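You operate a simulated robot arm through the tools that you are given. There is no shell and no other tool. Be economical: measure what you need, move in short steps, check, and stop when the job is done.

You run a simulated two-armed robot. Do the job below in one go: nothing can be reset, and whatever is moved stays where it is left.

TASK
Ready the tall case for a soft piece: trim it with the fine knob, filter low, rise and fall high.
Fine: leave the pitch knob alone; the tuner must read TUNED; the case stays on.

Only the result counts: the job must be done as asked and must still hold three seconds after the hand-in. Knocking over, shifting, dropping, spilling or breaking anything else fails it.

THE ROBOT
Two 6-joint arms with two-finger grippers on one trunk, on a base that drives. Base frame: it is fixed to the floor where the robot stands at the start and does not move with it; the origin is under the middle of the robot, x ahead of it, y to its left, z up. Units: mm, rad, N and s.
The left shoulder is at the start at [30, 178, 1163], the right one opposite. With the tool pointing down near the work surface each hand reaches from about 340 to 840 mm from the robot's upright axis, wherever it stands, measured 20 degrees to its own side. Places, roughly: fall slider [600, -100, 1100]; filter knob [700, 0, 1100]; fine knob [700, 0, 1200]; level knob [600, -200, 1300]; lower latch of the tall case [700, 200, 1000]; peak knob [700, 0, 1100]; pitch knob [700, 100, 1300]; pulse button [600, -200, 1100]; range switch [700, 100, 1100]; rate knob [600, -200, 1100]; rise slider [600, -100, 1100]; shape switch [700, 100, 1200]; tall case [700, -100, 1100]; tuner display [700, 0, 1300]; upper latch of the tall case [700, 200, 1200]. Payload 2.54 kg a hand.
Tool frame (each hand has its own): the origin (TCP) lies between the finger pads and is the grasp point; the fingertips stand 30 mm ahead of it; z points along the fingers, y is the line along which they close. The gripper opens to 116 mm. The gripper's body begins 95 mm behind the TCP.
Orientation is that of the tool frame in the base frame, as [roll, pitch, yaw] about the fixed x, y, z axes, in that order (R = Rz(yaw) Ry(pitch) Rx(roll)). With the fingers straight down and closing along the base's y, the tool's x points along the base's -x, its y along +y and its z along -z.

THE INTERFACE
- The arms move only by the tool servo_tool. It takes "left_deltas", "right_deltas" or both (then of equal length, played together; a hand with none holds still); each is a list that holds one entry, the list of rows, each a list of 7 numbers: the shift along the base's x, y, z in units of 500 mm (1.0 is 500 mm), then the turn, a rotation vector about the base's x, y, z in units of 90 degrees (1.0 is 90 degrees), then the finger opening in mm, from 0 to 116. In form: [[[x, y, z, wx, wy, wz, fingers], ...]]. A call has 1 to 8 rows; each row is the pose to reach, as a shift and turn from the pose commanded when the call began. A call with a number of a shift or a turn outside -1 to 1 is refused whole. Each row takes 0.2 s and may step no farther than 50 mm and 0.15 rad from the row before; otherwise, or with a gripper value out of range, the whole call is refused. A pose out of reach is approached as far as the arm can. The call stops where the force on the tool passes 40 N (or 10 N more than at its start, if that is more) or the arm is blocked; 0.2 s more then pass. Each finger travels about 153 mm/s and halts on what it meets, pressing with about 42 N; the grip force reading is that of the motor and also rises with nothing between the fingers. The clock runs only during rows and for 0.2 s after the last one: add rows that repeat a pose to give the fingers time. The reply holds the time, the measured pose of the TCP, the force on the tool along the base axes, the opening and the grip force, in the units named above and with some noise, with the torque about the TCP (base axes, N m) and any sound that the robot's microphone picked up.
- Cameras (640 x 400 px; columns grow to the right, rows downward): "scene" is now at [49.8, -3.8, 1892]; the picture's right is [-0.03, -1.00, 0.00], its down [-0.71, 0.02, -0.71] and it looks along [0.71, -0.02, -0.71] (base axes); focal length 250 px, centre (320, 200). "left" rides on the left gripper at [69, 15, -122] in its tool frame; the picture's right is [-0.21, 0.98, 0.00], its down [-0.83, -0.18, -0.53] and it looks along [-0.52, -0.11, 0.85] (tool axes); focal length 251 px, centre (320, 200). "right" rides on the right gripper at [69, -15, -122] in its tool frame; the picture's right is [0.21, 0.98, 0.00], its down [-0.83, 0.18, -0.53] and it looks along [-0.52, 0.11, 0.85] (tool axes); focal length 251 px, centre (320, 200). There is no depth. A picture from a camera that has moved, and an enlarged one, comes with that camera's place and axes in the base frame and with its lens.
- camera(camera): a new picture of that camera. No time passes.
- lift_body(by): slides the trunk up (or, below 0, down) by that many mm; the arms and the scene camera ride with it, the base frame stays. It gives what a move gives, with no picture.
- roll_base(legs): drives the robot by 1 to 6 legs, each [ahead, left, turn to the left] in mm, mm and rad, along the robot's own axes; the way and the turn of a leg run together, so that a leg with both is an arc; at most 1500 mm and 3.142 rad a leg. The arms and the cameras ride along, it lands a little off, and it stops where it bumps. It gives what a move gives.
- pan_tilt(pan, tilt): turns the head with the scene camera to pan (to the left, within 2.496 rad either way) and tilt (down, from -0.506 to 1.204), counted from straight ahead of the robot. It gives what a move gives.
- zoom(camera, box): a new picture of the part [left, top, right, bottom] of that camera's present view, enlarged. No time passes.
- hand_in(): hands the job in; it is judged then, once.

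Go step by step. Nothing tells you exact positions but the pictures and the camera data: compare them with the known pose of the tool, close in by small moves and look again before you grip or let go. The budget is 120 turns and 92 pictures, counting those below and the enlarged ones. Unless the task says otherwise, let go and move clear before handing in, and close with one line.

The tools are called after "Call:" as a command line: name --argument value ..., lists and objects as JSON in quotes. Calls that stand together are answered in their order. servo_tool: Moves the arms, as the interface text tells. Its arguments: {"type":"object","properties":{"left_deltas":{"type":"array","items":{"type":"array","items":{"type":"array","items":{"type":"number"}}}},"right_deltas":{"type":"array","items":{"type":"array","items":{"type":"array","items":{"type":"number"}}}}},"required":[]} The other tools are called the same way: lift_body (by) slides the trunk up or down; roll_base (legs) drives the base; pan_tilt (pan, tilt) turns the head that bears the scene camera; camera (camera) takes a picture; zoom (camera, box) takes an enlarged picture of a part of a camera's view; hand_in () hands the job in.

At the start:

```text
clock: 0.0
left_eef_pos: [535.4, 153.8, 1364.7]
left_tcp_rot: [-3.141, 0.001, -3.141]
left_contact_force: [0.0, 0.4, -0.3]
left_moment: [-0.02, 0.01, 0.0]
left_finger_gap: 116.0
left_gripper_force: 0.0
right_eef_pos: [557.7, -222.5, 1421.2]
right_tcp_rot: [3.139, 0.001, -3.141]
right_contact_force: [0.2, -0.8, 0.2]
right_moment: [-0.02, 0.0, -0.02]
right_finger_gap: 115.9
right_gripper_force: 0.0
trunk travel left (down, up): [-375.0, 165.0]
robot x, y, heading: [3.3, -1.2, 0.002]
head pan, tilt: [-0.033, 0.785]
```

scene: 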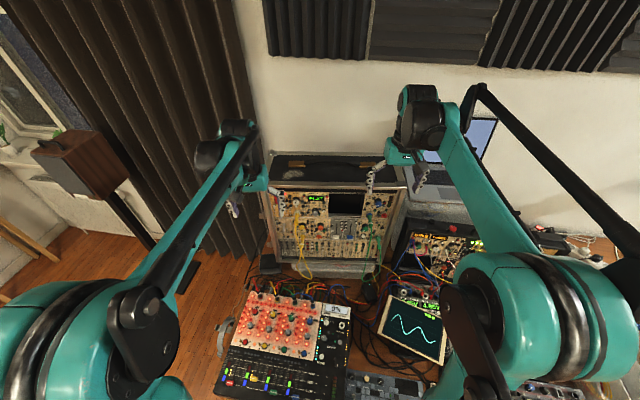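
right: 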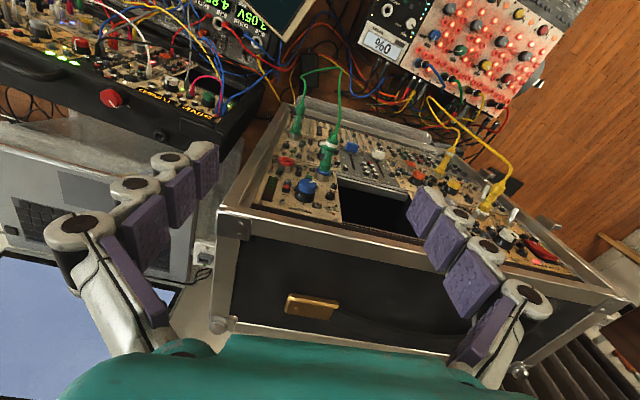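
left: 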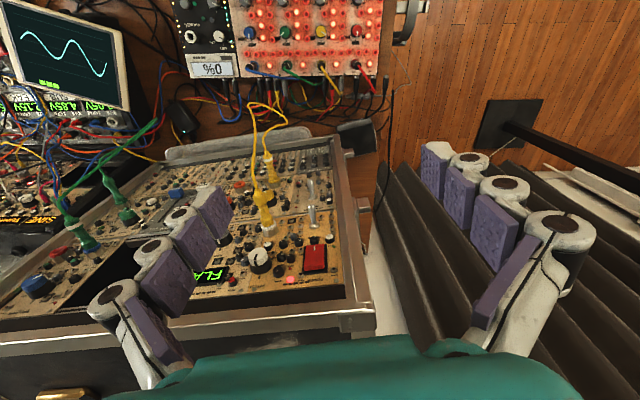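

I see the tall case ahead with a tuner reading "FLA.." at its upper left. I'll zoom in on the panel first.

Call:
zoom --camera "scene" --box '[260, 180, 410, 274]'

Call:
pan_tilt --pan 0 --tilt 0.75

```text
4.26 times, centred on (335, 227) of scene
camera zoom: at [49.8, -3.8, 1892.0], right [-0.03, -1.0, 0.0], down [-0.71, 0.02, -0.71], along [0.71, -0.02, -0.71], focal length 1065 px, centre (256, 85)
```

zoom: 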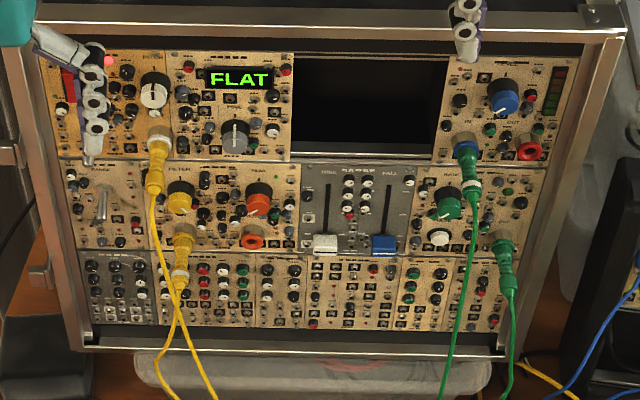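

```text
clock: 0.6
left_eef_pos: [535.2, 155.2, 1364.5]
left_tcp_rot: [3.141, 0.0, -3.141]
left_contact_force: [-0.6, 0.4, 0.0]
left_moment: [0.0, 0.04, 0.0]
left_finger_gap: 116.0
left_gripper_force: 0.0
right_eef_pos: [557.3, -221.9, 1421.0]
right_tcp_rot: [3.14, -0.001, -3.14]
right_contact_force: [-0.6, -0.3, 0.1]
right_moment: [0.0, -0.01, -0.01]
right_finger_gap: 116.0
right_gripper_force: 0.0
trunk travel left (down, up): [-375.0, 165.0]
robot x, y, heading: [2.1, 1.5, -0.004]
head pan, tilt: [0.0, 0.75]
```

The panel layout is clear: grey fine knob under the tuner (FLAT), yellow filter knob, white rise and blue fall sliders at bottom. I'll zoom the wrist cameras to triangulate these.

Call:
zoom --camera "left" --box '[60, 130, 380, 330]'

Call:
zoom --camera "right" --box '[220, 100, 540, 300]'

Call:
zoom --camera "scene" --box '[260, 190, 420, 290]'

```text
2.00 times, centred on (220, 230) of left
camera zoom: at [466.9, 171.1, 1486.0], right [0.21, 0.98, 0.0], down [0.83, -0.18, 0.53], along [0.52, -0.11, -0.85], focal length 503 px, centre (520, 140)
```

zoom: 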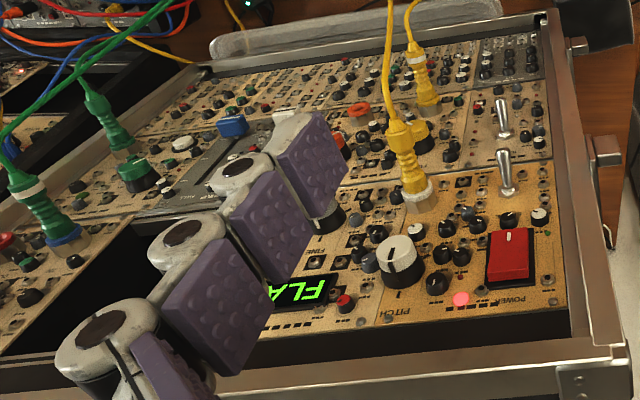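

```text
2.00 times, centred on (380, 200) of right
camera zoom: at [488.1, -238.2, 1542.0], right [-0.21, 0.98, 0.0], down [0.83, 0.18, 0.53], along [0.52, 0.12, -0.85], focal length 503 px, centre (200, 200)
```

zoom: 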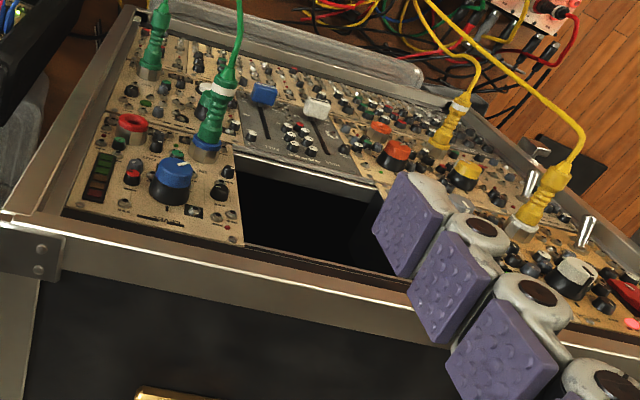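

```text
4.00 times, centred on (340, 240) of scene
camera zoom: at [51.4, -1.1, 1894.8], right [0.0, -1.0, 0.0], down [-0.68, 0.0, -0.73], along [0.73, 0.0, -0.68], focal length 1001 px, centre (240, 40)
```

zoom: 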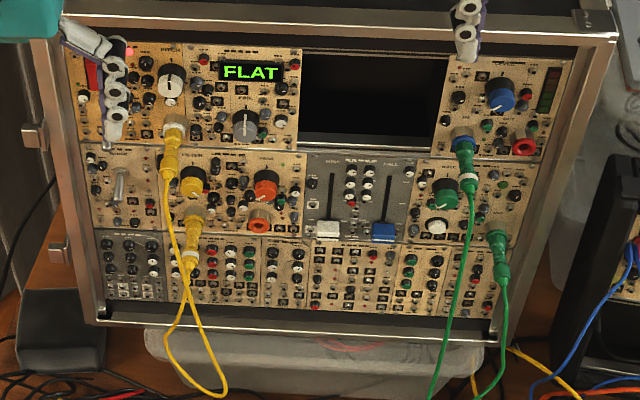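

The panel is nearly vertical around x≈660, with fine at about [645,-6,1243], filter [648,43,1154], rise [642,-88,1088] and fall [638,-142,1091]. I'll turn both hands to horizontal, backing away from the panel.

Call:
servo_tool --right_deltas '[[[-0.02, 0, 0, 0, -0.095, 0, 60], [-0.04, 0, 0, 0, -0.19, 0, 30], [-0.06, 0, 0, 0, -0.285, 0, 0], [-0.08, 0, 0, 0, -0.38, 0, 0], [-0.1, 0, 0, 0, -0.475, 0, 0], [-0.12, 0, 0, 0, -0.57, 0, 0], [-0.14, 0, 0, 0, -0.665, 0, 0], [-0.16, 0, 0, 0, -0.76, 0, 0]]]' --left_deltas '[[[-0.02, 0, 0, 0, -0.095, 0, 116], [-0.04, 0, 0, 0, -0.19, 0, 116], [-0.06, 0, 0, 0, -0.285, 0, 116], [-0.08, 0, 0, 0, -0.38, 0, 116], [-0.1, 0, 0, 0, -0.475, 0, 116], [-0.12, 0, 0, 0, -0.57, 0, 116], [-0.14, 0, 0, 0, -0.665, 0, 116], [-0.16, 0, 0, 0, -0.76, 0, 116]]]'

```text
clock: 2.4
left_eef_pos: [452.7, 156.5, 1364.3]
left_tcp_rot: [3.14, 1.198, 3.141]
left_contact_force: [-0.1, 0.2, 0.2]
left_moment: [0.01, -0.03, -0.02]
left_finger_gap: 116.0
left_gripper_force: 0.1
right_eef_pos: [474.9, -220.9, 1421.6]
right_tcp_rot: [-3.14, 1.198, -3.141]
right_contact_force: [-0.4, 1.1, 0.1]
right_moment: [0.01, 0.03, 0.0]
right_finger_gap: 0.0
right_gripper_force: 28.7
trunk travel left (down, up): [-375.0, 165.0]
robot x, y, heading: [1.0, -0.9, -0.003]
head pan, tilt: [0.0, 0.75]
```

Both hands turned most of the way. I finish the turn and lower the right hand in front of the sliders, then look.

Call:
servo_tool --right_deltas '[[[0, 0.03, -0.06, 0, -0.08, 0, 0], [0, 0.06, -0.12, 0, -0.16, 0, 0], [0, 0.09, -0.18, 0, -0.237, 0, 0], [0, 0.12, -0.25, 0, -0.237, 0, 0], [0, 0.15, -0.32, 0, -0.237, 0, 0], [0, 0.18, -0.4, 0, -0.237, 0, 0], [0, 0.22, -0.48, 0, -0.237, 0, 0], [0, 0.26, -0.56, 0, -0.237, 0, 0]]]' --left_deltas '[[[0, 0, -0.03, 0, -0.08, 0, 116], [0, 0, -0.06, 0, -0.16, 0, 116], [0, 0, -0.09, 0, -0.237, 0, 116], [0, 0, -0.12, 0, -0.237, 0, 116], [0, 0, -0.15, 0, -0.237, 0, 116], [0, 0, -0.18, 0, -0.237, 0, 116], [0, 0, -0.21, 0, -0.237, 0, 116], [0, 0, -0.24, 0, -0.237, 0, 116]]]'

Call:
camera --camera "right"

Call:
camera --camera "left"

Call:
camera --camera "scene"

```text
clock: 4.2
left_eef_pos: [466.9, 156.8, 1362.5]
left_tcp_rot: [-3.137, 1.562, -3.137]
left_contact_force: [0.5, 0.3, 1.0]
left_moment: [0.0, -0.02, -0.02]
left_finger_gap: 115.9
left_gripper_force: 0.0
left hand out of reach, approached as far as the arm can: row 3, 4, 5, 6, 7, 8
right_eef_pos: [481.5, -176.4, 1359.9]
right_tcp_rot: [3.112, 1.564, 3.113]
right_contact_force: [-0.4, 0.0, -0.5]
right_moment: [0.02, 0.02, -0.04]
right_finger_gap: 0.0
right_gripper_force: 29.2
right hand out of reach, approached as far as the arm can: row 3, 4, 5, 6, 7, 8
trunk travel left (down, up): [-375.0, 165.0]
robot x, y, heading: [0.6, -0.7, -0.001]
head pan, tilt: [0.0, 0.75]
```

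```text
84 pictures are left
camera right: at [357.9, -193.9, 1290.5], right [0.0, 0.98, -0.21], down [-0.53, 0.18, 0.83], along [0.85, 0.12, 0.52], focal length 251 px, centre (320, 200)
```

right: 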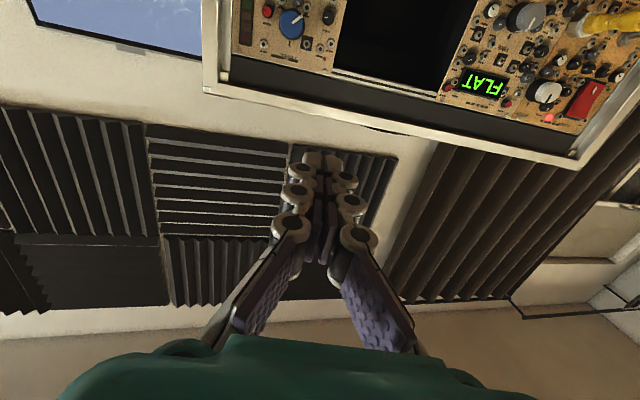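

```text
83 pictures are left
camera left: at [344.9, 172.5, 1293.9], right [0.0, 0.98, 0.21], down [-0.53, -0.18, 0.83], along [0.85, -0.11, 0.52], focal length 251 px, centre (320, 200)
```

left: 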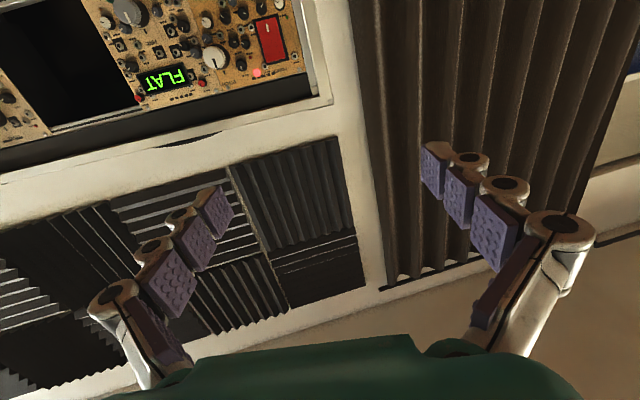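

```text
82 pictures are left
camera scene: at [51.5, -1.0, 1894.8], right [0.0, -1.0, 0.0], down [-0.68, 0.0, -0.73], along [0.73, 0.0, -0.68], focal length 250 px, centre (320, 200)
```

scene: 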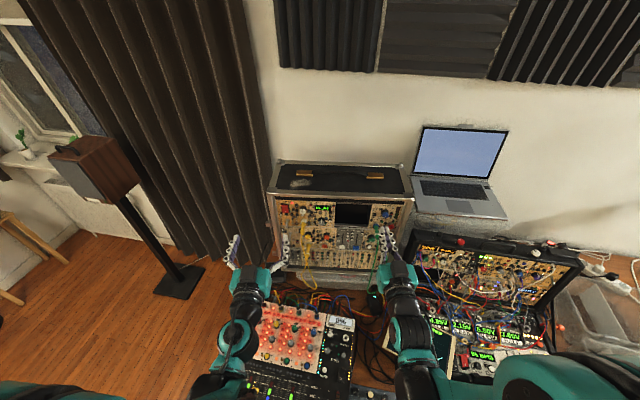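

The horizontal hands can't get lower from here. I'll slide the trunk down and back the base up to bring the panel height into reach.

Call:
roll_base --legs '[[-120, 0, 0]]'

Call:
lift_body --by -200

Call:
servo_tool --right_deltas '[[[0, 0, 0, 0, 0, 0, 0]]]' --left_deltas '[[[0, 0, 0, 0, 0, 0, 116]]]'

Call:
camera --camera "right"

```text
clock: 5.5
left_eef_pos: [349.1, 155.8, 1361.8]
left_tcp_rot: [3.141, 1.564, 3.14]
left_contact_force: [0.1, 0.1, 0.5]
left_moment: [-0.02, 0.08, 0.01]
left_finger_gap: 115.9
left_gripper_force: 0.0
right_eef_pos: [362.9, -178.4, 1360.3]
right_tcp_rot: [3.104, 1.563, 3.104]
right_contact_force: [0.2, -0.4, 0.1]
right_moment: [0.0, 0.03, -0.01]
right_finger_gap: 0.0
right_gripper_force: 28.6
trunk travel left (down, up): [-375.0, 165.0]
robot x, y, heading: [-120.0, -1.8, -0.002]
head pan, tilt: [0.0, 0.75]
```

```text
clock: 7.6
left_eef_pos: [348.9, 157.3, 1162.4]
left_tcp_rot: [3.141, 1.564, 3.14]
left_contact_force: [-0.1, 0.0, 0.0]
left_moment: [-0.03, 0.03, 0.02]
left_finger_gap: 116.1
left_gripper_force: 0.0
right_eef_pos: [360.3, -178.5, 1159.4]
right_tcp_rot: [3.109, 1.564, 3.106]
right_contact_force: [0.3, -0.5, 0.3]
right_moment: [-0.01, 0.0, 0.02]
right_finger_gap: 0.0
right_gripper_force: 28.9
trunk travel left (down, up): [-175.0, 365.0]
robot x, y, heading: [-115.1, 1.0, -0.004]
head pan, tilt: [0.0, 0.75]
```

```text
clock: 8.0
left_eef_pos: [349.1, 155.8, 1162.5]
left_tcp_rot: [-3.14, 1.563, -3.141]
left_contact_force: [-0.1, 0.2, -0.3]
left_moment: [0.02, 0.02, 0.01]
left_finger_gap: 116.0
left_gripper_force: 0.2
right_eef_pos: [362.1, -178.7, 1159.8]
right_tcp_rot: [3.109, 1.563, 3.108]
right_contact_force: [0.1, 0.6, 0.3]
right_moment: [0.02, 0.02, 0.01]
right_finger_gap: 0.1
right_gripper_force: 28.6
trunk travel left (down, up): [-175.0, 365.0]
robot x, y, heading: [-117.3, -2.4, -0.004]
head pan, tilt: [0.0, 0.75]
```

```text
81 pictures are left
camera right: at [239.2, -194.6, 1090.6], right [0.0, 0.98, -0.21], down [-0.53, 0.18, 0.83], along [0.85, 0.11, 0.52], focal length 251 px, centre (320, 200)
```

right: 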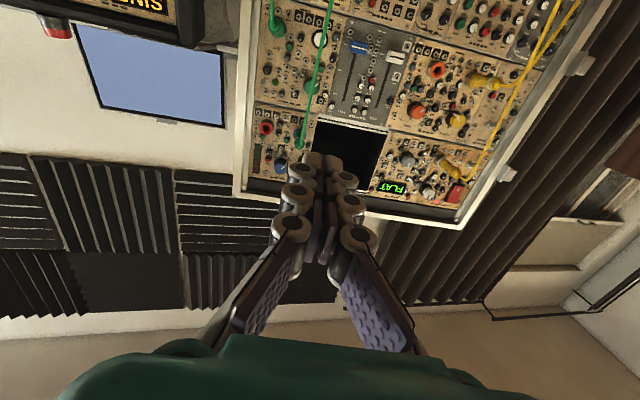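

Now the panel is in view of the hand. I move the right hand in front of and below the rise slider.

Call:
servo_tool --right_deltas '[[[0.05, 0.03, -0.03, 0, 0, 0, 0], [0.1, 0.06, -0.06, 0, 0, 0, 0], [0.15, 0.09, -0.09, 0, 0, 0, 0], [0.2, 0.12, -0.12, 0, 0, 0, 0], [0.25, 0.15, -0.16, 0, 0, 0, 0], [0.3, 0.18, -0.2, 0, 0, 0, 0], [0.35, 0.182, -0.24, 0, 0, 0, 0]]]'

Call:
camera --camera "right"

Call:
camera --camera "scene"

```text
clock: 9.6
left_eef_pos: [350.7, 156.1, 1162.1]
left_tcp_rot: [3.133, 1.565, 3.132]
left_contact_force: [0.1, -0.2, -0.4]
left_moment: [-0.03, 0.0, -0.01]
left_finger_gap: 116.1
left_gripper_force: 0.0
right_eef_pos: [560.2, -79.3, 1067.1]
right_tcp_rot: [3.1, 1.562, 3.1]
right_contact_force: [0.4, -0.7, -0.5]
right_moment: [0.03, -0.01, 0.02]
right_finger_gap: 0.0
right_gripper_force: 28.9
right hand out of reach, approached as far as the arm can: row 1, 2, 3, 4, 5, 6, 7
trunk travel left (down, up): [-175.0, 365.0]
robot x, y, heading: [-118.0, -1.6, -0.002]
head pan, tilt: [0.0, 0.75]
```

```text
80 pictures are left
camera right: at [436.7, -95.8, 998.0], right [0.0, 0.98, -0.21], down [-0.53, 0.18, 0.83], along [0.85, 0.11, 0.51], focal length 251 px, centre (320, 200)
```

right: 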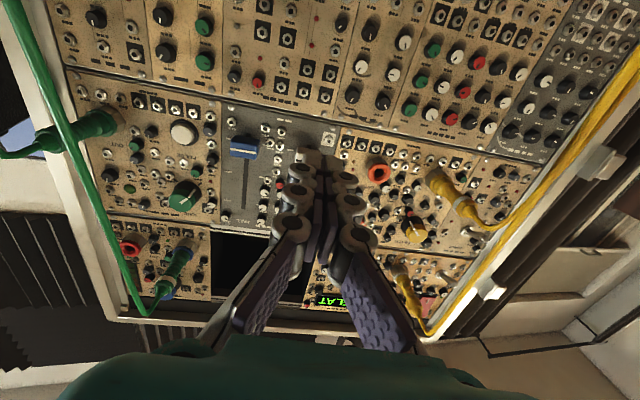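

```text
79 pictures are left
camera scene: at [-65.3, -1.3, 1694.8], right [0.0, -1.0, 0.0], down [-0.68, 0.0, -0.73], along [0.73, 0.0, -0.68], focal length 250 px, centre (320, 200)
```

scene: 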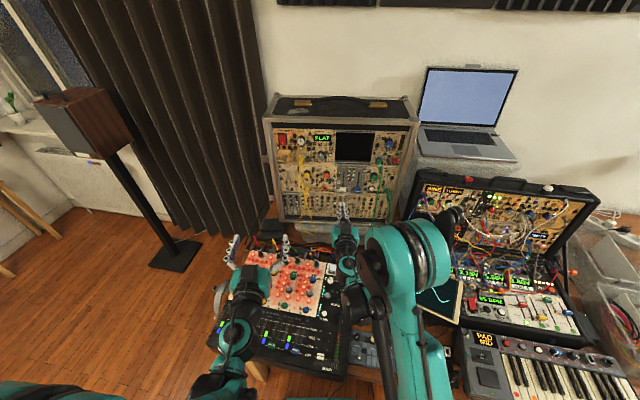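

The hand is close but the height limit still binds slightly. I'll lower the trunk a bit more and check the clearance above the mixer.

Call:
lift_body --by -50

Call:
zoom --camera "scene" --box '[200, 80, 456, 240]'

Call:
zoom --camera "right" --box '[200, 80, 440, 230]'

```text
clock: 10.5
left_eef_pos: [349.4, 156.0, 1113.5]
left_tcp_rot: [-3.137, 1.565, -3.138]
left_contact_force: [0.0, 0.3, -0.4]
left_moment: [0.0, 0.02, -0.04]
left_finger_gap: 115.9
left_gripper_force: 0.0
right_eef_pos: [556.8, -80.3, 1019.1]
right_tcp_rot: [3.115, 1.565, 3.116]
right_contact_force: [0.0, -0.2, 0.5]
right_moment: [0.01, 0.01, 0.0]
right_finger_gap: 0.2
right_gripper_force: 28.9
trunk travel left (down, up): [-125.0, 415.0]
robot x, y, heading: [-117.3, 4.3, 0.001]
head pan, tilt: [0.0, 0.75]
```

```text
2.50 times, centred on (328, 160) of scene
camera zoom: at [-67.2, -1.1, 1644.9], right [0.0, -1.0, 0.0], down [-0.68, 0.0, -0.73], along [0.73, 0.0, -0.68], focal length 626 px, centre (300, 300)
```

zoom: 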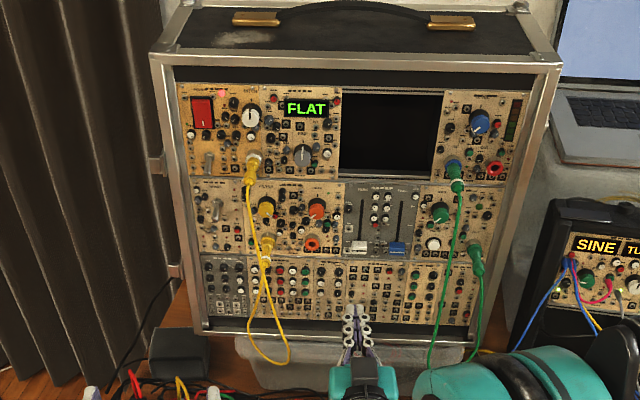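

```text
2.67 times, centred on (320, 155) of right
camera zoom: at [435.3, -95.9, 949.1], right [0.0, 0.98, -0.21], down [-0.53, 0.18, 0.83], along [0.85, 0.11, 0.51], focal length 670 px, centre (320, 320)
```

zoom: 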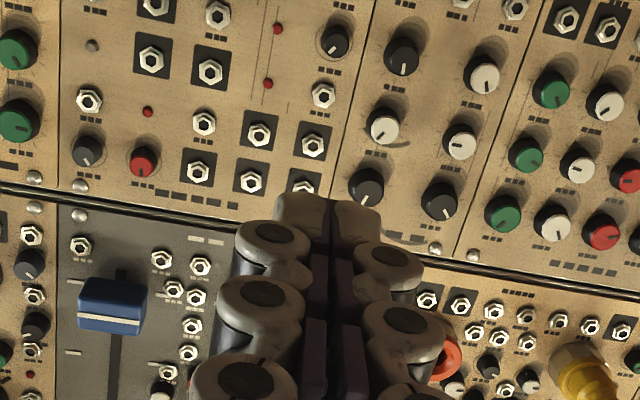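

The rise cap is at about [648,-86,1085]; the hand is just below it. I move in to beneath the cap.

Call:
servo_tool --right_deltas '[[[0.03, -0.012, 0.02, 0, 0, 0, 0], [0.06, -0.012, 0.044, 0, 0, 0, 0], [0.12, -0.012, 0.052, 0, 0, 0, 0]]]'

Call:
zoom --camera "right" --box '[200, 80, 440, 230]'

Call:
zoom --camera "scene" --box '[310, 140, 390, 190]'

```text
clock: 11.3
left_eef_pos: [350.4, 155.8, 1112.5]
left_tcp_rot: [3.14, 1.565, 3.137]
left_contact_force: [0.9, -0.6, 0.7]
left_moment: [0.01, -0.04, 0.04]
left_finger_gap: 116.2
left_gripper_force: 0.0
right_eef_pos: [620.0, -84.4, 1045.0]
right_tcp_rot: [3.108, 1.562, 3.109]
right_contact_force: [-0.6, 0.7, -0.5]
right_moment: [0.02, 0.0, 0.0]
right_finger_gap: 0.0
right_gripper_force: 28.6
trunk travel left (down, up): [-125.0, 415.0]
robot x, y, heading: [-116.8, -0.4, -0.004]
head pan, tilt: [0.0, 0.75]
```

```text
2.67 times, centred on (320, 155) of right
camera zoom: at [496.4, -100.1, 977.2], right [0.0, 0.98, -0.21], down [-0.53, 0.18, 0.83], along [0.85, 0.11, 0.51], focal length 670 px, centre (320, 320)
```

zoom: 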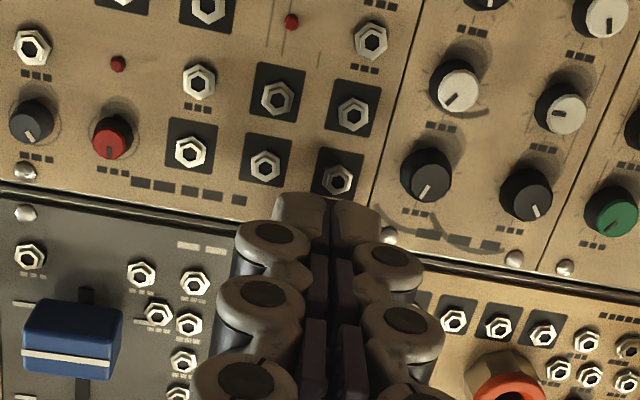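

```text
8.00 times, centred on (350, 165) of scene
camera zoom: at [-65.7, -1.2, 1644.8], right [0.0, -1.0, 0.0], down [-0.68, 0.0, -0.73], along [0.73, 0.0, -0.68], focal length 2002 px, centre (80, 480)
```

zoom: 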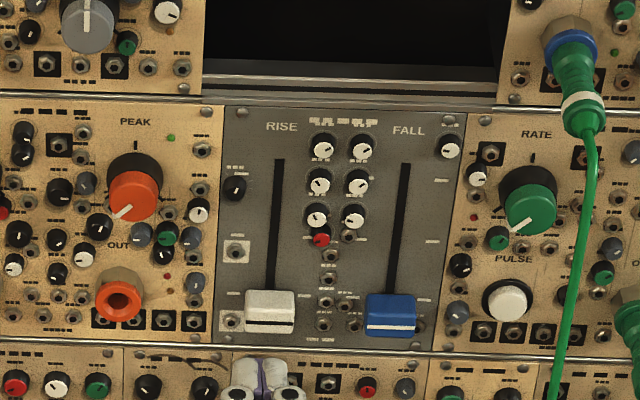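

The closed tips sit just under the white cap. I nudge 5 mm right and 6 mm in, then push upward gently.

Call:
servo_tool --right_deltas '[[[0.01, -0.01, 0, 0, 0, 0, 0], [0.01, -0.01, 0.02, 0, 0, 0, 0], [0.01, -0.01, 0.04, 0, 0, 0, 0], [0.01, -0.01, 0.06, 0, 0, 0, 0], [0.01, -0.01, 0.08, 0, 0, 0, 0], [0.01, -0.01, 0.1, 0, 0, 0, 0], [0.01, -0.01, 0.12, 0, 0, 0, 0]]]'

Call:
zoom --camera "scene" --box '[310, 140, 390, 190]'

```text
clock: 12.9
left_eef_pos: [348.1, 156.4, 1113.3]
left_tcp_rot: [-3.14, 1.563, -3.139]
left_contact_force: [-0.2, -0.6, -0.2]
left_moment: [0.01, -0.01, -0.02]
left_finger_gap: 115.8
left_gripper_force: 0.0
right_eef_pos: [624.1, -89.7, 1103.2]
right_tcp_rot: [3.12, 1.564, 3.117]
right_contact_force: [-0.3, -0.1, 0.8]
right_moment: [0.0, 0.02, -0.02]
right_finger_gap: 0.1
right_gripper_force: 28.8
trunk travel left (down, up): [-125.0, 415.0]
robot x, y, heading: [-117.4, -2.2, -0.0]
head pan, tilt: [0.0, 0.75]
```

```text
8.00 times, centred on (350, 165) of scene
camera zoom: at [-66.9, -1.1, 1644.9], right [0.0, -1.0, 0.0], down [-0.68, 0.0, -0.73], along [0.73, 0.0, -0.68], focal length 2002 px, centre (80, 480)
```

zoom: 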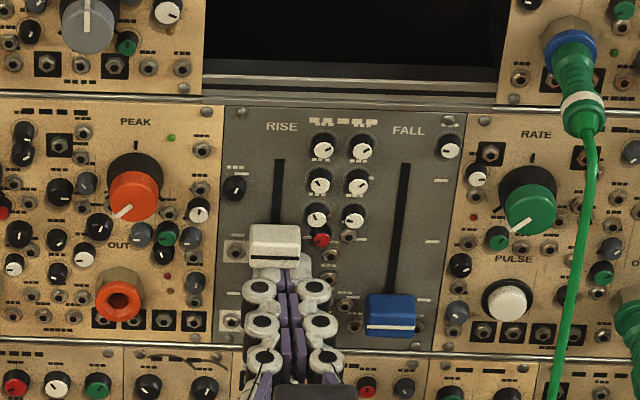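

The white cap is riding up nicely. I continue to the top stop.

Call:
servo_tool --right_deltas '[[[0, 0, 0.02, 0, 0, 0, 0], [0, 0, 0.04, 0, 0, 0, 0], [0, 0, 0.055, 0, 0, 0, 0], [0, 0, 0.07, 0, 0, 0, 0], [0, 0, 0.08, 0, 0, 0, 0], [0, 0, 0.09, 0, 0, 0, 0], [0, 0, 0.1, 0, 0, 0, 0], [0, 0, 0.105, 0, 0, 0, 0]]]'

Call:
zoom --camera "scene" --box '[310, 140, 390, 190]'

```text
clock: 14.1
left_eef_pos: [352.2, 155.3, 1110.9]
left_tcp_rot: [3.127, 1.564, 3.123]
left_contact_force: [-0.3, 0.4, -0.1]
left_moment: [0.05, 0.0, -0.01]
left_finger_gap: 116.1
left_gripper_force: 0.1
right_eef_pos: [624.2, -92.0, 1137.4]
right_tcp_rot: [2.836, 1.559, 2.834]
right_contact_force: [-4.9, 0.8, -35.2]
right_moment: [-0.06, 0.67, -0.02]
right_finger_gap: 5.9
right_gripper_force: 28.6
trunk travel left (down, up): [-125.0, 415.0]
robot x, y, heading: [-121.7, 0.6, -0.003]
head pan, tilt: [0.0, 0.75]
stopped in row 5 (right hand): the force on the tool passed its limit at 45 N (the readings are from after the stop); the commanded pose is now the measured one
```

```text
8.00 times, centred on (350, 165) of scene
camera zoom: at [-63.7, -1.5, 1644.4], right [0.0, -1.0, 0.0], down [-0.68, 0.0, -0.73], along [0.73, 0.0, -0.68], focal length 2002 px, centre (80, 480)
```

zoom: 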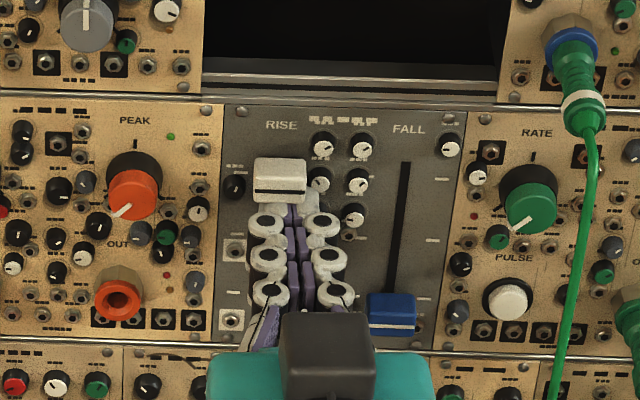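

The rise slider is at its top stop. I back out and drop down to below the blue fall cap.

Call:
servo_tool --right_deltas '[[[0, 0, -0.01, 0, 0, 0, 0], [-0.06, 0, -0.02, 0, 0, 0, 0], [-0.12, 0, -0.04, 0, 0, 0, 0], [-0.12, -0.04, -0.1, 0, 0, 0, 0], [-0.12, -0.08, -0.15, 0, 0, 0, 0], [-0.12, -0.1, -0.185, 0, 0, 0, 0], [-0.1, -0.1, -0.185, 0, 0, 0, 0]]]'

Call:
zoom --camera "scene" --box '[310, 140, 390, 190]'

Call:
camera --camera "right"

```text
clock: 15.7
left_eef_pos: [350.6, 157.4, 1111.9]
left_tcp_rot: [-3.121, 1.563, -3.123]
left_contact_force: [0.2, 0.3, -0.3]
left_moment: [0.0, 0.02, 0.03]
left_finger_gap: 116.0
left_gripper_force: 0.1
right_eef_pos: [571.0, -141.3, 1048.7]
right_tcp_rot: [2.935, 1.562, 2.937]
right_contact_force: [0.7, -0.8, 0.4]
right_moment: [0.01, 0.01, 0.0]
right_finger_gap: 0.0
right_gripper_force: 29.1
trunk travel left (down, up): [-125.0, 415.0]
robot x, y, heading: [-117.9, -0.6, 0.0]
head pan, tilt: [0.0, 0.75]
```

```text
8.00 times, centred on (350, 165) of scene
camera zoom: at [-66.8, -0.9, 1644.9], right [0.0, -1.0, 0.0], down [-0.68, 0.0, -0.73], along [0.73, 0.0, -0.68], focal length 2002 px, centre (80, 480)
```

zoom: 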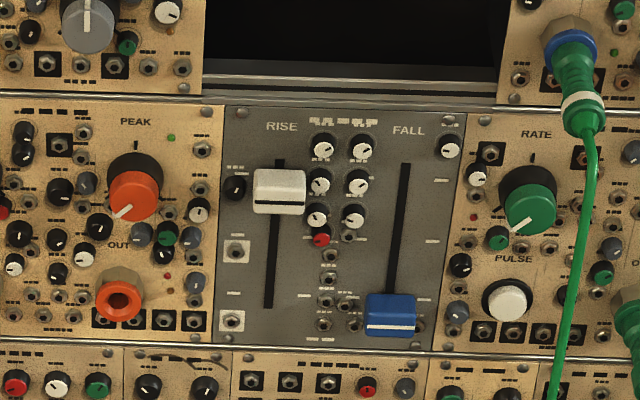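

```text
71 pictures are left
camera right: at [448.3, -157.1, 979.4], right [0.0, 0.98, -0.21], down [-0.53, 0.18, 0.83], along [0.85, 0.11, 0.51], focal length 251 px, centre (320, 200)
```

right: 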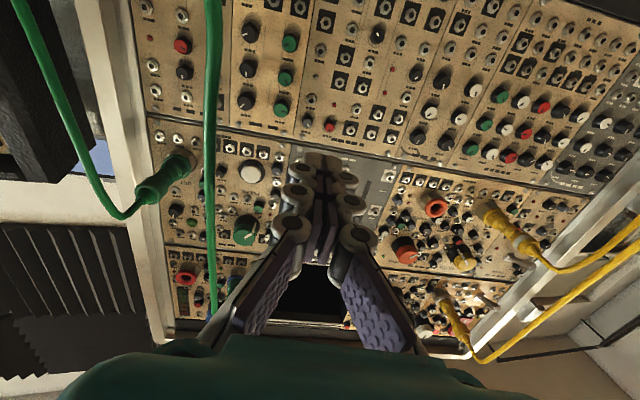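

The rise cap sits high but perhaps not quite at the stop (my fingers likely brushed the small knobs); I'll give it a second push later. Now the fall cap, shallower and centred.

Call:
servo_tool --right_deltas '[[[0.05, -0.004, 0, 0, 0, 0, 0], [0.096, -0.004, 0, 0, 0, 0, 0], [0.096, -0.004, 0.03, 0, 0, 0, 0], [0.096, -0.004, 0.06, 0, 0, 0, 0], [0.096, -0.004, 0.09, 0, 0, 0, 0], [0.096, -0.004, 0.115, 0, 0, 0, 0], [0.096, -0.004, 0.14, 0, 0, 0, 0]]]'

Call:
zoom --camera "scene" --box '[310, 140, 390, 190]'

```text
clock: 17.3
left_eef_pos: [349.3, 155.7, 1111.4]
left_tcp_rot: [-3.132, 1.564, -3.135]
left_contact_force: [-0.3, -0.5, 0.1]
left_moment: [0.0, 0.02, 0.0]
left_finger_gap: 116.2
left_gripper_force: 0.2
right_eef_pos: [620.3, -143.6, 1116.5]
right_tcp_rot: [2.915, 1.562, 2.914]
right_contact_force: [0.4, -0.4, -0.3]
right_moment: [0.01, 0.01, -0.01]
right_finger_gap: 0.2
right_gripper_force: 28.9
trunk travel left (down, up): [-125.0, 415.0]
robot x, y, heading: [-118.4, 0.7, 0.001]
head pan, tilt: [0.0, 0.75]
```

```text
8.00 times, centred on (350, 165) of scene
camera zoom: at [-67.1, -1.1, 1644.9], right [0.0, -1.0, 0.0], down [-0.68, 0.0, -0.73], along [0.73, 0.0, -0.68], focal length 2002 px, centre (80, 480)
```

zoom: 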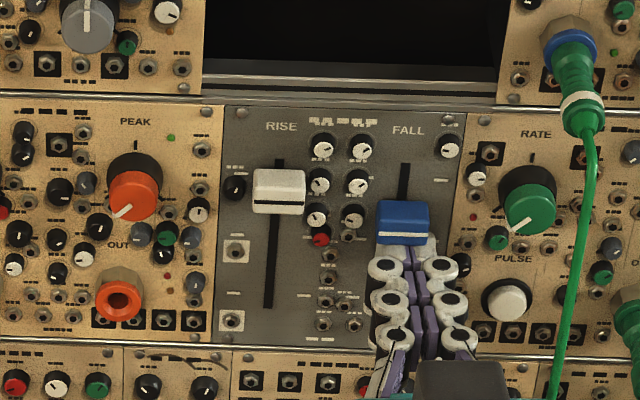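

Fall is rising cleanly. I push on to its stop in small steps.

Call:
servo_tool --right_deltas '[[[0, 0, 0.012, 0, 0, 0, 0], [0, 0, 0.024, 0, 0, 0, 0], [0, 0, 0.036, 0, 0, 0, 0], [0, 0, 0.046, 0, 0, 0, 0], [0, 0, 0.056, 0, 0, 0, 0], [0, 0, 0.066, 0, 0, 0, 0], [0, 0, 0.076, 0, 0, 0, 0], [0, 0, 0.086, 0, 0, 0, 0]]]'

Call:
zoom --camera "scene" --box '[310, 140, 390, 190]'

```text
clock: 18.4
left_eef_pos: [351.5, 155.9, 1111.6]
left_tcp_rot: [3.111, 1.563, 3.11]
left_contact_force: [0.3, 0.4, 0.3]
left_moment: [-0.01, -0.02, 0.0]
left_finger_gap: 115.6
left_gripper_force: 0.1
right_eef_pos: [620.7, -142.8, 1139.0]
right_tcp_rot: [2.841, 1.558, 2.84]
right_contact_force: [-5.8, 1.8, -36.0]
right_moment: [-0.04, 0.69, -0.08]
right_finger_gap: 6.3
right_gripper_force: 29.0
trunk travel left (down, up): [-125.0, 415.0]
robot x, y, heading: [-118.8, -1.0, 0.001]
head pan, tilt: [0.0, 0.75]
stopped in row 5 (right hand): the force on the tool passed its limit at 45 N (the readings are from after the stop); the commanded pose is now the measured one
```

```text
8.00 times, centred on (350, 165) of scene
camera zoom: at [-63.6, -1.7, 1644.4], right [0.0, -1.0, 0.0], down [-0.68, 0.0, -0.73], along [0.73, 0.0, -0.68], focal length 2002 px, centre (80, 480)
```

zoom: 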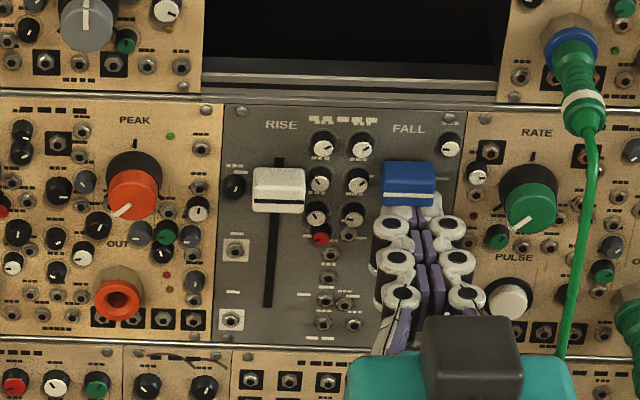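

Fall stopped at the same height, so both hit their end stops. I back the right hand out and move it aside.

Call:
servo_tool --right_deltas '[[[0, 0, -0.01, 0, 0, 0, 0], [-0.06, 0, -0.02, 0, 0, 0, 0], [-0.15, 0, -0.02, 0, 0, 0, 0], [-0.24, 0, -0.02, 0, 0, 0, 0], [-0.24, 0, -0.02, 0, 0, 0, 30], [-0.24, 0, -0.02, 0, 0, 0, 60]]]'

Call:
zoom --camera "scene" --box '[270, 110, 390, 185]'

Call:
camera --camera "left"

Call:
camera --camera "right"

```text
clock: 19.8
left_eef_pos: [349.2, 155.3, 1113.8]
left_tcp_rot: [-3.131, 1.565, -3.135]
left_contact_force: [-1.0, -0.5, -0.3]
left_moment: [-0.01, 0.0, 0.01]
left_finger_gap: 115.9
left_gripper_force: 0.0
right_eef_pos: [499.9, -142.0, 1131.6]
right_tcp_rot: [2.847, 1.561, 2.847]
right_contact_force: [1.0, -0.9, 0.3]
right_moment: [0.0, 0.02, 0.02]
right_finger_gap: 59.7
right_gripper_force: 0.0
trunk travel left (down, up): [-125.0, 415.0]
robot x, y, heading: [-119.5, 1.0, -0.001]
head pan, tilt: [0.0, 0.75]
```

```text
5.33 times, centred on (330, 148) of scene
camera zoom: at [-67.9, -1.0, 1644.9], right [0.0, -1.0, 0.0], down [-0.68, 0.0, -0.73], along [0.73, 0.0, -0.68], focal length 1335 px, centre (267, 480)
```

zoom: 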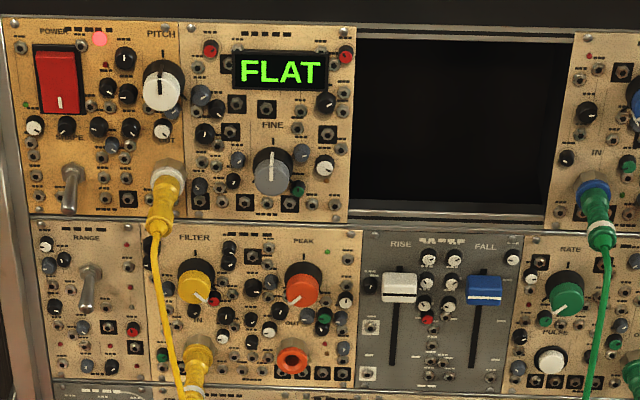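

```text
67 pictures are left
camera left: at [226.9, 171.8, 1044.2], right [0.0, 0.98, 0.21], down [-0.53, -0.18, 0.83], along [0.85, -0.12, 0.52], focal length 251 px, centre (320, 200)
```

left: 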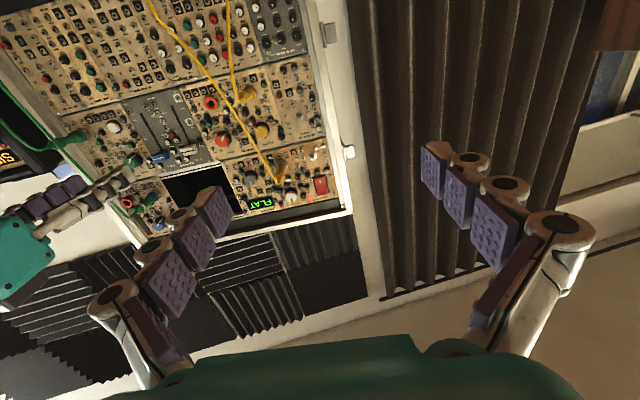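

```text
66 pictures are left
camera right: at [376.2, -158.8, 1062.1], right [0.0, 0.98, -0.21], down [-0.53, 0.18, 0.83], along [0.85, 0.11, 0.51], focal length 251 px, centre (320, 200)
```

right: 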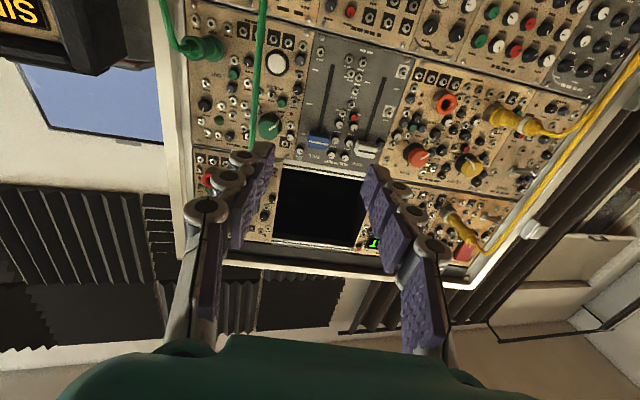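

Both sliders are high. Now the fine knob, which points straight up at about [652,-4,1230] with the tuner FLAT; I move the right hand in front of it.

Call:
servo_tool --right_deltas '[[[0, 0.05, 0.05, 0, 0, 0, 50], [0, 0.1, 0.1, 0, 0, 0, 50], [0, 0.16, 0.15, 0, 0, 0, 50], [0, 0.22, 0.196, 0, 0, 0, 50], [0, 0.274, 0.196, 0, 0, 0, 50], [0.06, 0.274, 0.196, 0, 0, 0, 50], [0.12, 0.274, 0.196, 0, 0, 0, 50]]]'

Call:
zoom --camera "right" --box '[200, 80, 440, 230]'

Call:
zoom --camera "scene" --box '[270, 110, 390, 185]'

```text
clock: 21.4
left_eef_pos: [350.2, 155.6, 1112.8]
left_tcp_rot: [-3.093, 1.563, -3.097]
left_contact_force: [0.5, 0.4, -0.1]
left_moment: [0.0, 0.03, 0.02]
left_finger_gap: 115.9
left_gripper_force: 0.0
right_eef_pos: [560.9, -8.7, 1229.2]
right_tcp_rot: [2.903, 1.564, 2.901]
right_contact_force: [0.0, -0.3, -0.5]
right_moment: [-0.02, 0.0, -0.01]
right_finger_gap: 50.1
right_gripper_force: 0.0
trunk travel left (down, up): [-125.0, 415.0]
robot x, y, heading: [-118.8, 1.0, -0.004]
head pan, tilt: [0.0, 0.75]
```

```text
2.67 times, centred on (320, 155) of right
camera zoom: at [437.5, -24.6, 1159.5], right [0.0, 0.98, -0.21], down [-0.53, 0.18, 0.83], along [0.85, 0.11, 0.51], focal length 670 px, centre (320, 320)
```

zoom: 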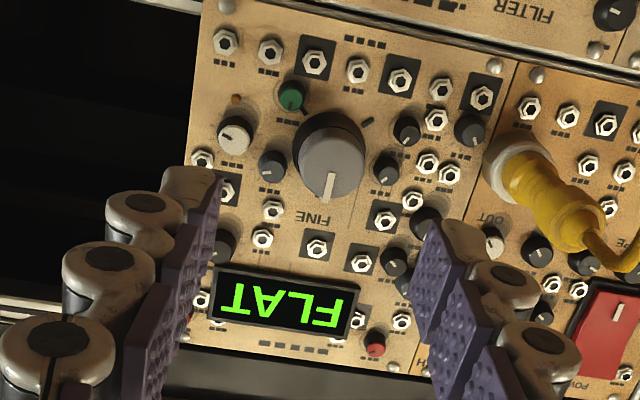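

```text
5.33 times, centred on (330, 148) of scene
camera zoom: at [-66.2, -0.6, 1644.8], right [0.0, -1.0, 0.0], down [-0.68, 0.0, -0.73], along [0.73, 0.0, -0.68], focal length 1335 px, centre (267, 480)
```

zoom: 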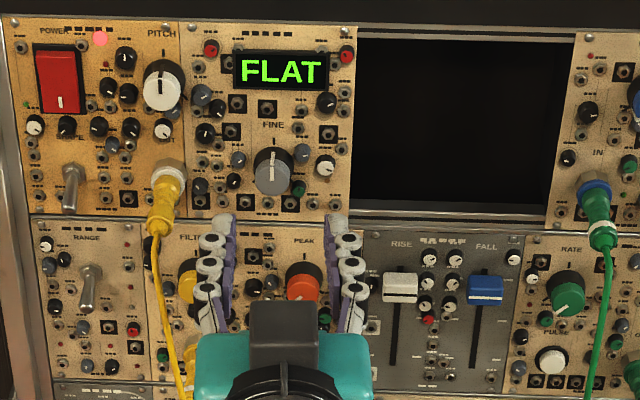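

Fine cap front is at about [651,-5,1231]. I advance so the tips overlap it by ~9 mm, then close on it.

Call:
servo_tool --right_deltas '[[[0.04, 0.007, 0.004, 0, 0, 0, 44], [0.08, 0.007, 0.004, 0, 0, 0, 44], [0.11, 0.007, 0.004, 0, 0, 0, 44], [0.136, 0.007, 0.004, 0, 0, 0, 44]]]'

Call:
zoom --camera "right" --box '[240, 80, 400, 180]'

Call:
zoom --camera "scene" --box '[290, 110, 370, 160]'

```text
clock: 22.4
left_eef_pos: [348.8, 155.9, 1112.5]
left_tcp_rot: [3.139, 1.562, 3.138]
left_contact_force: [-0.1, 0.5, 0.2]
left_moment: [0.0, 0.0, -0.01]
left_finger_gap: 116.2
left_gripper_force: 0.2
right_eef_pos: [627.6, -2.6, 1230.2]
right_tcp_rot: [2.86, 1.56, 2.86]
right_contact_force: [-0.1, -0.7, -0.3]
right_moment: [0.02, 0.03, 0.02]
right_finger_gap: 43.7
right_gripper_force: 0.0
trunk travel left (down, up): [-125.0, 415.0]
robot x, y, heading: [-118.8, 4.3, 0.002]
head pan, tilt: [0.0, 0.75]
```

```text
4.00 times, centred on (320, 130) of right
camera zoom: at [503.5, -19.1, 1160.9], right [0.0, 0.98, -0.21], down [-0.53, 0.18, 0.83], along [0.85, 0.11, 0.51], focal length 1006 px, centre (320, 480)
```

zoom: 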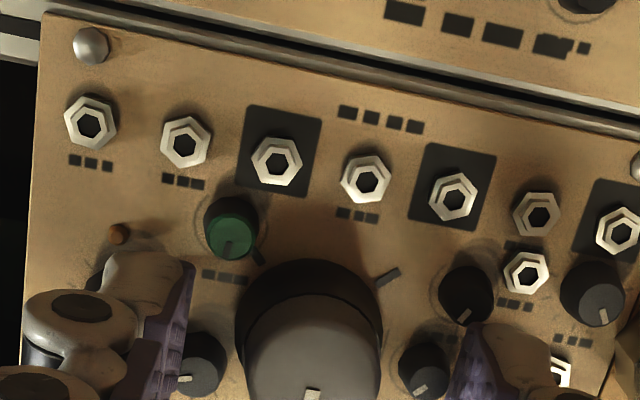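

```text
8.00 times, centred on (330, 135) of scene
camera zoom: at [-66.9, -1.2, 1644.8], right [0.0, -1.0, 0.0], down [-0.68, 0.0, -0.73], along [0.73, 0.0, -0.68], focal length 2002 px, centre (240, 720)
```

zoom: 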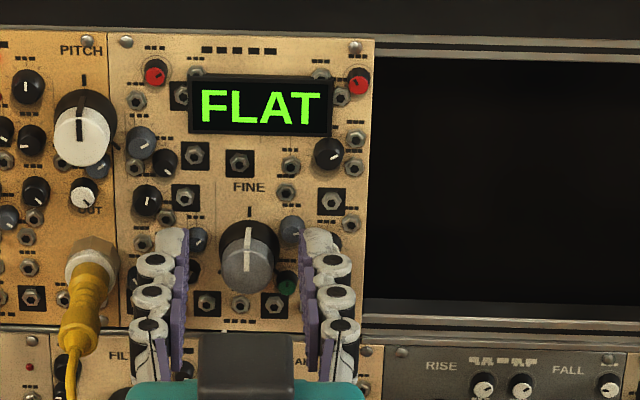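

The knob is centred between the fingers. I close on it.

Call:
servo_tool --right_deltas '[[[0, 0, 0, 0, 0, 0, 30], [0, 0, 0, 0, 0, 0, 20], [0, 0, 0, 0, 0, 0, 18]]]'

Call:
zoom --camera "scene" --box '[290, 110, 370, 160]'

```text
clock: 23.2
left_eef_pos: [350.7, 154.7, 1112.3]
left_tcp_rot: [3.041, 1.564, 3.041]
left_contact_force: [-0.4, 0.2, 0.0]
left_moment: [-0.04, 0.0, 0.02]
left_finger_gap: 116.0
left_gripper_force: 0.0
right_eef_pos: [626.9, -4.8, 1230.3]
right_tcp_rot: [2.802, 1.563, 2.797]
right_contact_force: [0.9, -5.2, 1.4]
right_moment: [0.0, -0.1, -0.32]
right_finger_gap: 20.7
right_gripper_force: 45.3
trunk travel left (down, up): [-125.0, 415.0]
robot x, y, heading: [-120.2, -0.5, -0.007]
head pan, tilt: [0.0, 0.75]
```

```text
8.00 times, centred on (330, 135) of scene
camera zoom: at [-67.0, -2.3, 1644.8], right [0.0, -1.0, 0.0], down [-0.68, 0.0, -0.73], along [0.73, 0.0, -0.68], focal length 2002 px, centre (240, 720)
```

zoom: 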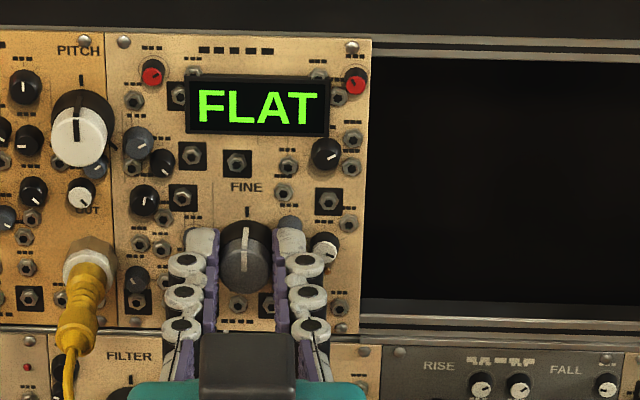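

Gripped at 20.7 mm. I turn it clockwise (positive about x) by ~0.3 rad and read the tuner.

Call:
servo_tool --right_deltas '[[[0, 0, 0, 0.064, 0, 0, 18], [0, 0, 0, 0.128, 0, 0, 18], [0, 0, 0, 0.19, 0, 0, 18]]]'

Call:
zoom --camera "scene" --box '[290, 110, 370, 160]'

```text
clock: 24.0
left_eef_pos: [349.2, 155.1, 1112.6]
left_tcp_rot: [2.97, 1.563, 2.965]
left_contact_force: [1.5, -0.2, -0.3]
left_moment: [0.0, -0.03, 0.01]
left_finger_gap: 116.1
left_gripper_force: 0.0
right_eef_pos: [626.6, -4.8, 1230.5]
right_tcp_rot: [1.599, 1.267, 1.598]
right_contact_force: [-9.4, -9.7, -12.8]
right_moment: [-0.05, -0.4, -0.57]
right_finger_gap: 20.5
right_gripper_force: 44.5
trunk travel left (down, up): [-125.0, 415.0]
robot x, y, heading: [-119.8, -2.6, 0.002]
head pan, tilt: [0.0, 0.75]
```

```text
8.00 times, centred on (330, 135) of scene
camera zoom: at [-67.7, -3.0, 1644.7], right [0.0, -1.0, 0.0], down [-0.68, 0.0, -0.73], along [0.73, 0.0, -0.68], focal length 2002 px, centre (240, 720)
```

zoom: 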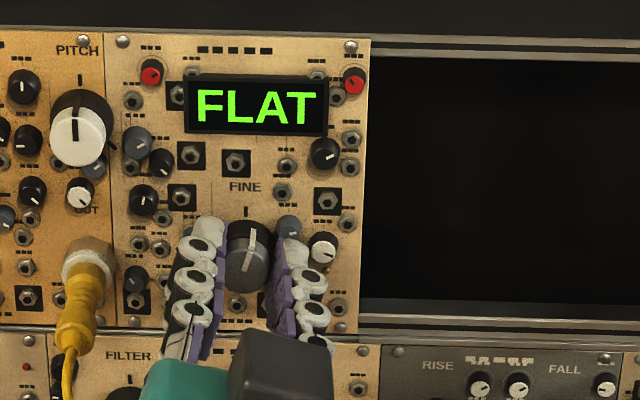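

The knob follows; still FLAT. I continue clockwise with a small centring shift.

Call:
servo_tool --right_deltas '[[[0, -0.002, -0.003, 0.05, 0, 0, 18], [0, -0.003, -0.004, 0.1, 0, 0, 18], [0, -0.003, -0.005, 0.15, 0, 0, 18], [0, -0.003, -0.005, 0.2, 0, 0, 18]]]'

Call:
zoom --camera "scene" --box '[290, 110, 370, 160]'

```text
clock: 25.0
left_eef_pos: [347.9, 154.5, 1113.1]
left_tcp_rot: [2.939, 1.564, 2.936]
left_contact_force: [-0.8, 0.5, -0.4]
left_moment: [0.03, 0.0, 0.01]
left_finger_gap: 116.1
left_gripper_force: 0.1
right_eef_pos: [625.9, -4.6, 1229.3]
right_tcp_rot: [1.58, 0.951, 1.581]
right_contact_force: [5.5, -8.7, 20.0]
right_moment: [0.0, -1.04, -0.64]
right_finger_gap: 20.7
right_gripper_force: 44.8
trunk travel left (down, up): [-125.0, 415.0]
robot x, y, heading: [-116.5, 4.1, -0.004]
head pan, tilt: [0.0, 0.75]
```

```text
8.00 times, centred on (330, 135) of scene
camera zoom: at [-68.7, -2.9, 1645.1], right [0.0, -1.0, 0.0], down [-0.68, 0.0, -0.73], along [0.73, 0.0, -0.68], focal length 2002 px, centre (240, 720)
```

zoom: 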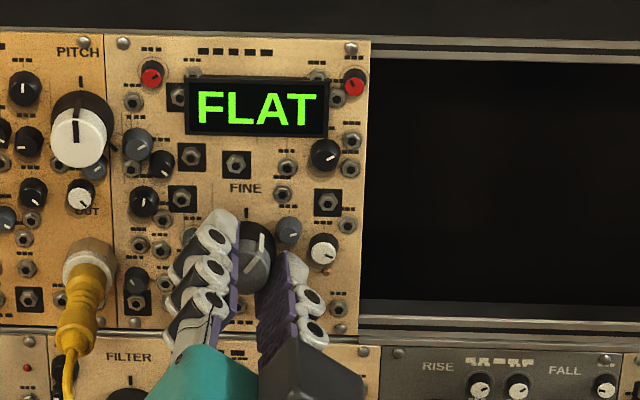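

Pointer about 30° clockwise, still FLAT. Another step.

Call:
servo_tool --right_deltas '[[[0, -0.002, 0.003, 0.05, 0, 0, 18], [0, -0.003, 0.003, 0.1, 0, 0, 18], [0, -0.003, 0.003, 0.13, 0, 0, 18]]]'

Call:
zoom --camera "scene" --box '[290, 110, 370, 160]'

```text
clock: 25.8
left_eef_pos: [348.4, 155.5, 1112.5]
left_tcp_rot: [3.061, 1.564, 3.059]
left_contact_force: [-0.8, 0.2, 0.3]
left_moment: [-0.01, 0.02, -0.03]
left_finger_gap: 116.0
left_gripper_force: 0.1
right_eef_pos: [624.2, -5.8, 1229.9]
right_tcp_rot: [1.577, 0.75, 1.583]
right_contact_force: [-5.3, -4.2, -4.8]
right_moment: [-0.05, -0.36, -0.72]
right_finger_gap: 20.8
right_gripper_force: 45.1
trunk travel left (down, up): [-125.0, 415.0]
robot x, y, heading: [-122.1, -1.7, 0.002]
head pan, tilt: [0.0, 0.75]
```

```text
8.00 times, centred on (330, 135) of scene
camera zoom: at [-68.0, -1.8, 1644.7], right [0.0, -1.0, 0.0], down [-0.68, 0.0, -0.73], along [0.73, 0.0, -0.68], focal length 2002 px, centre (240, 720)
```

zoom: 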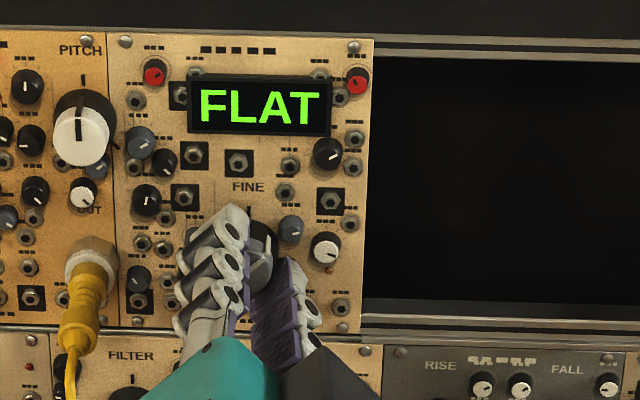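

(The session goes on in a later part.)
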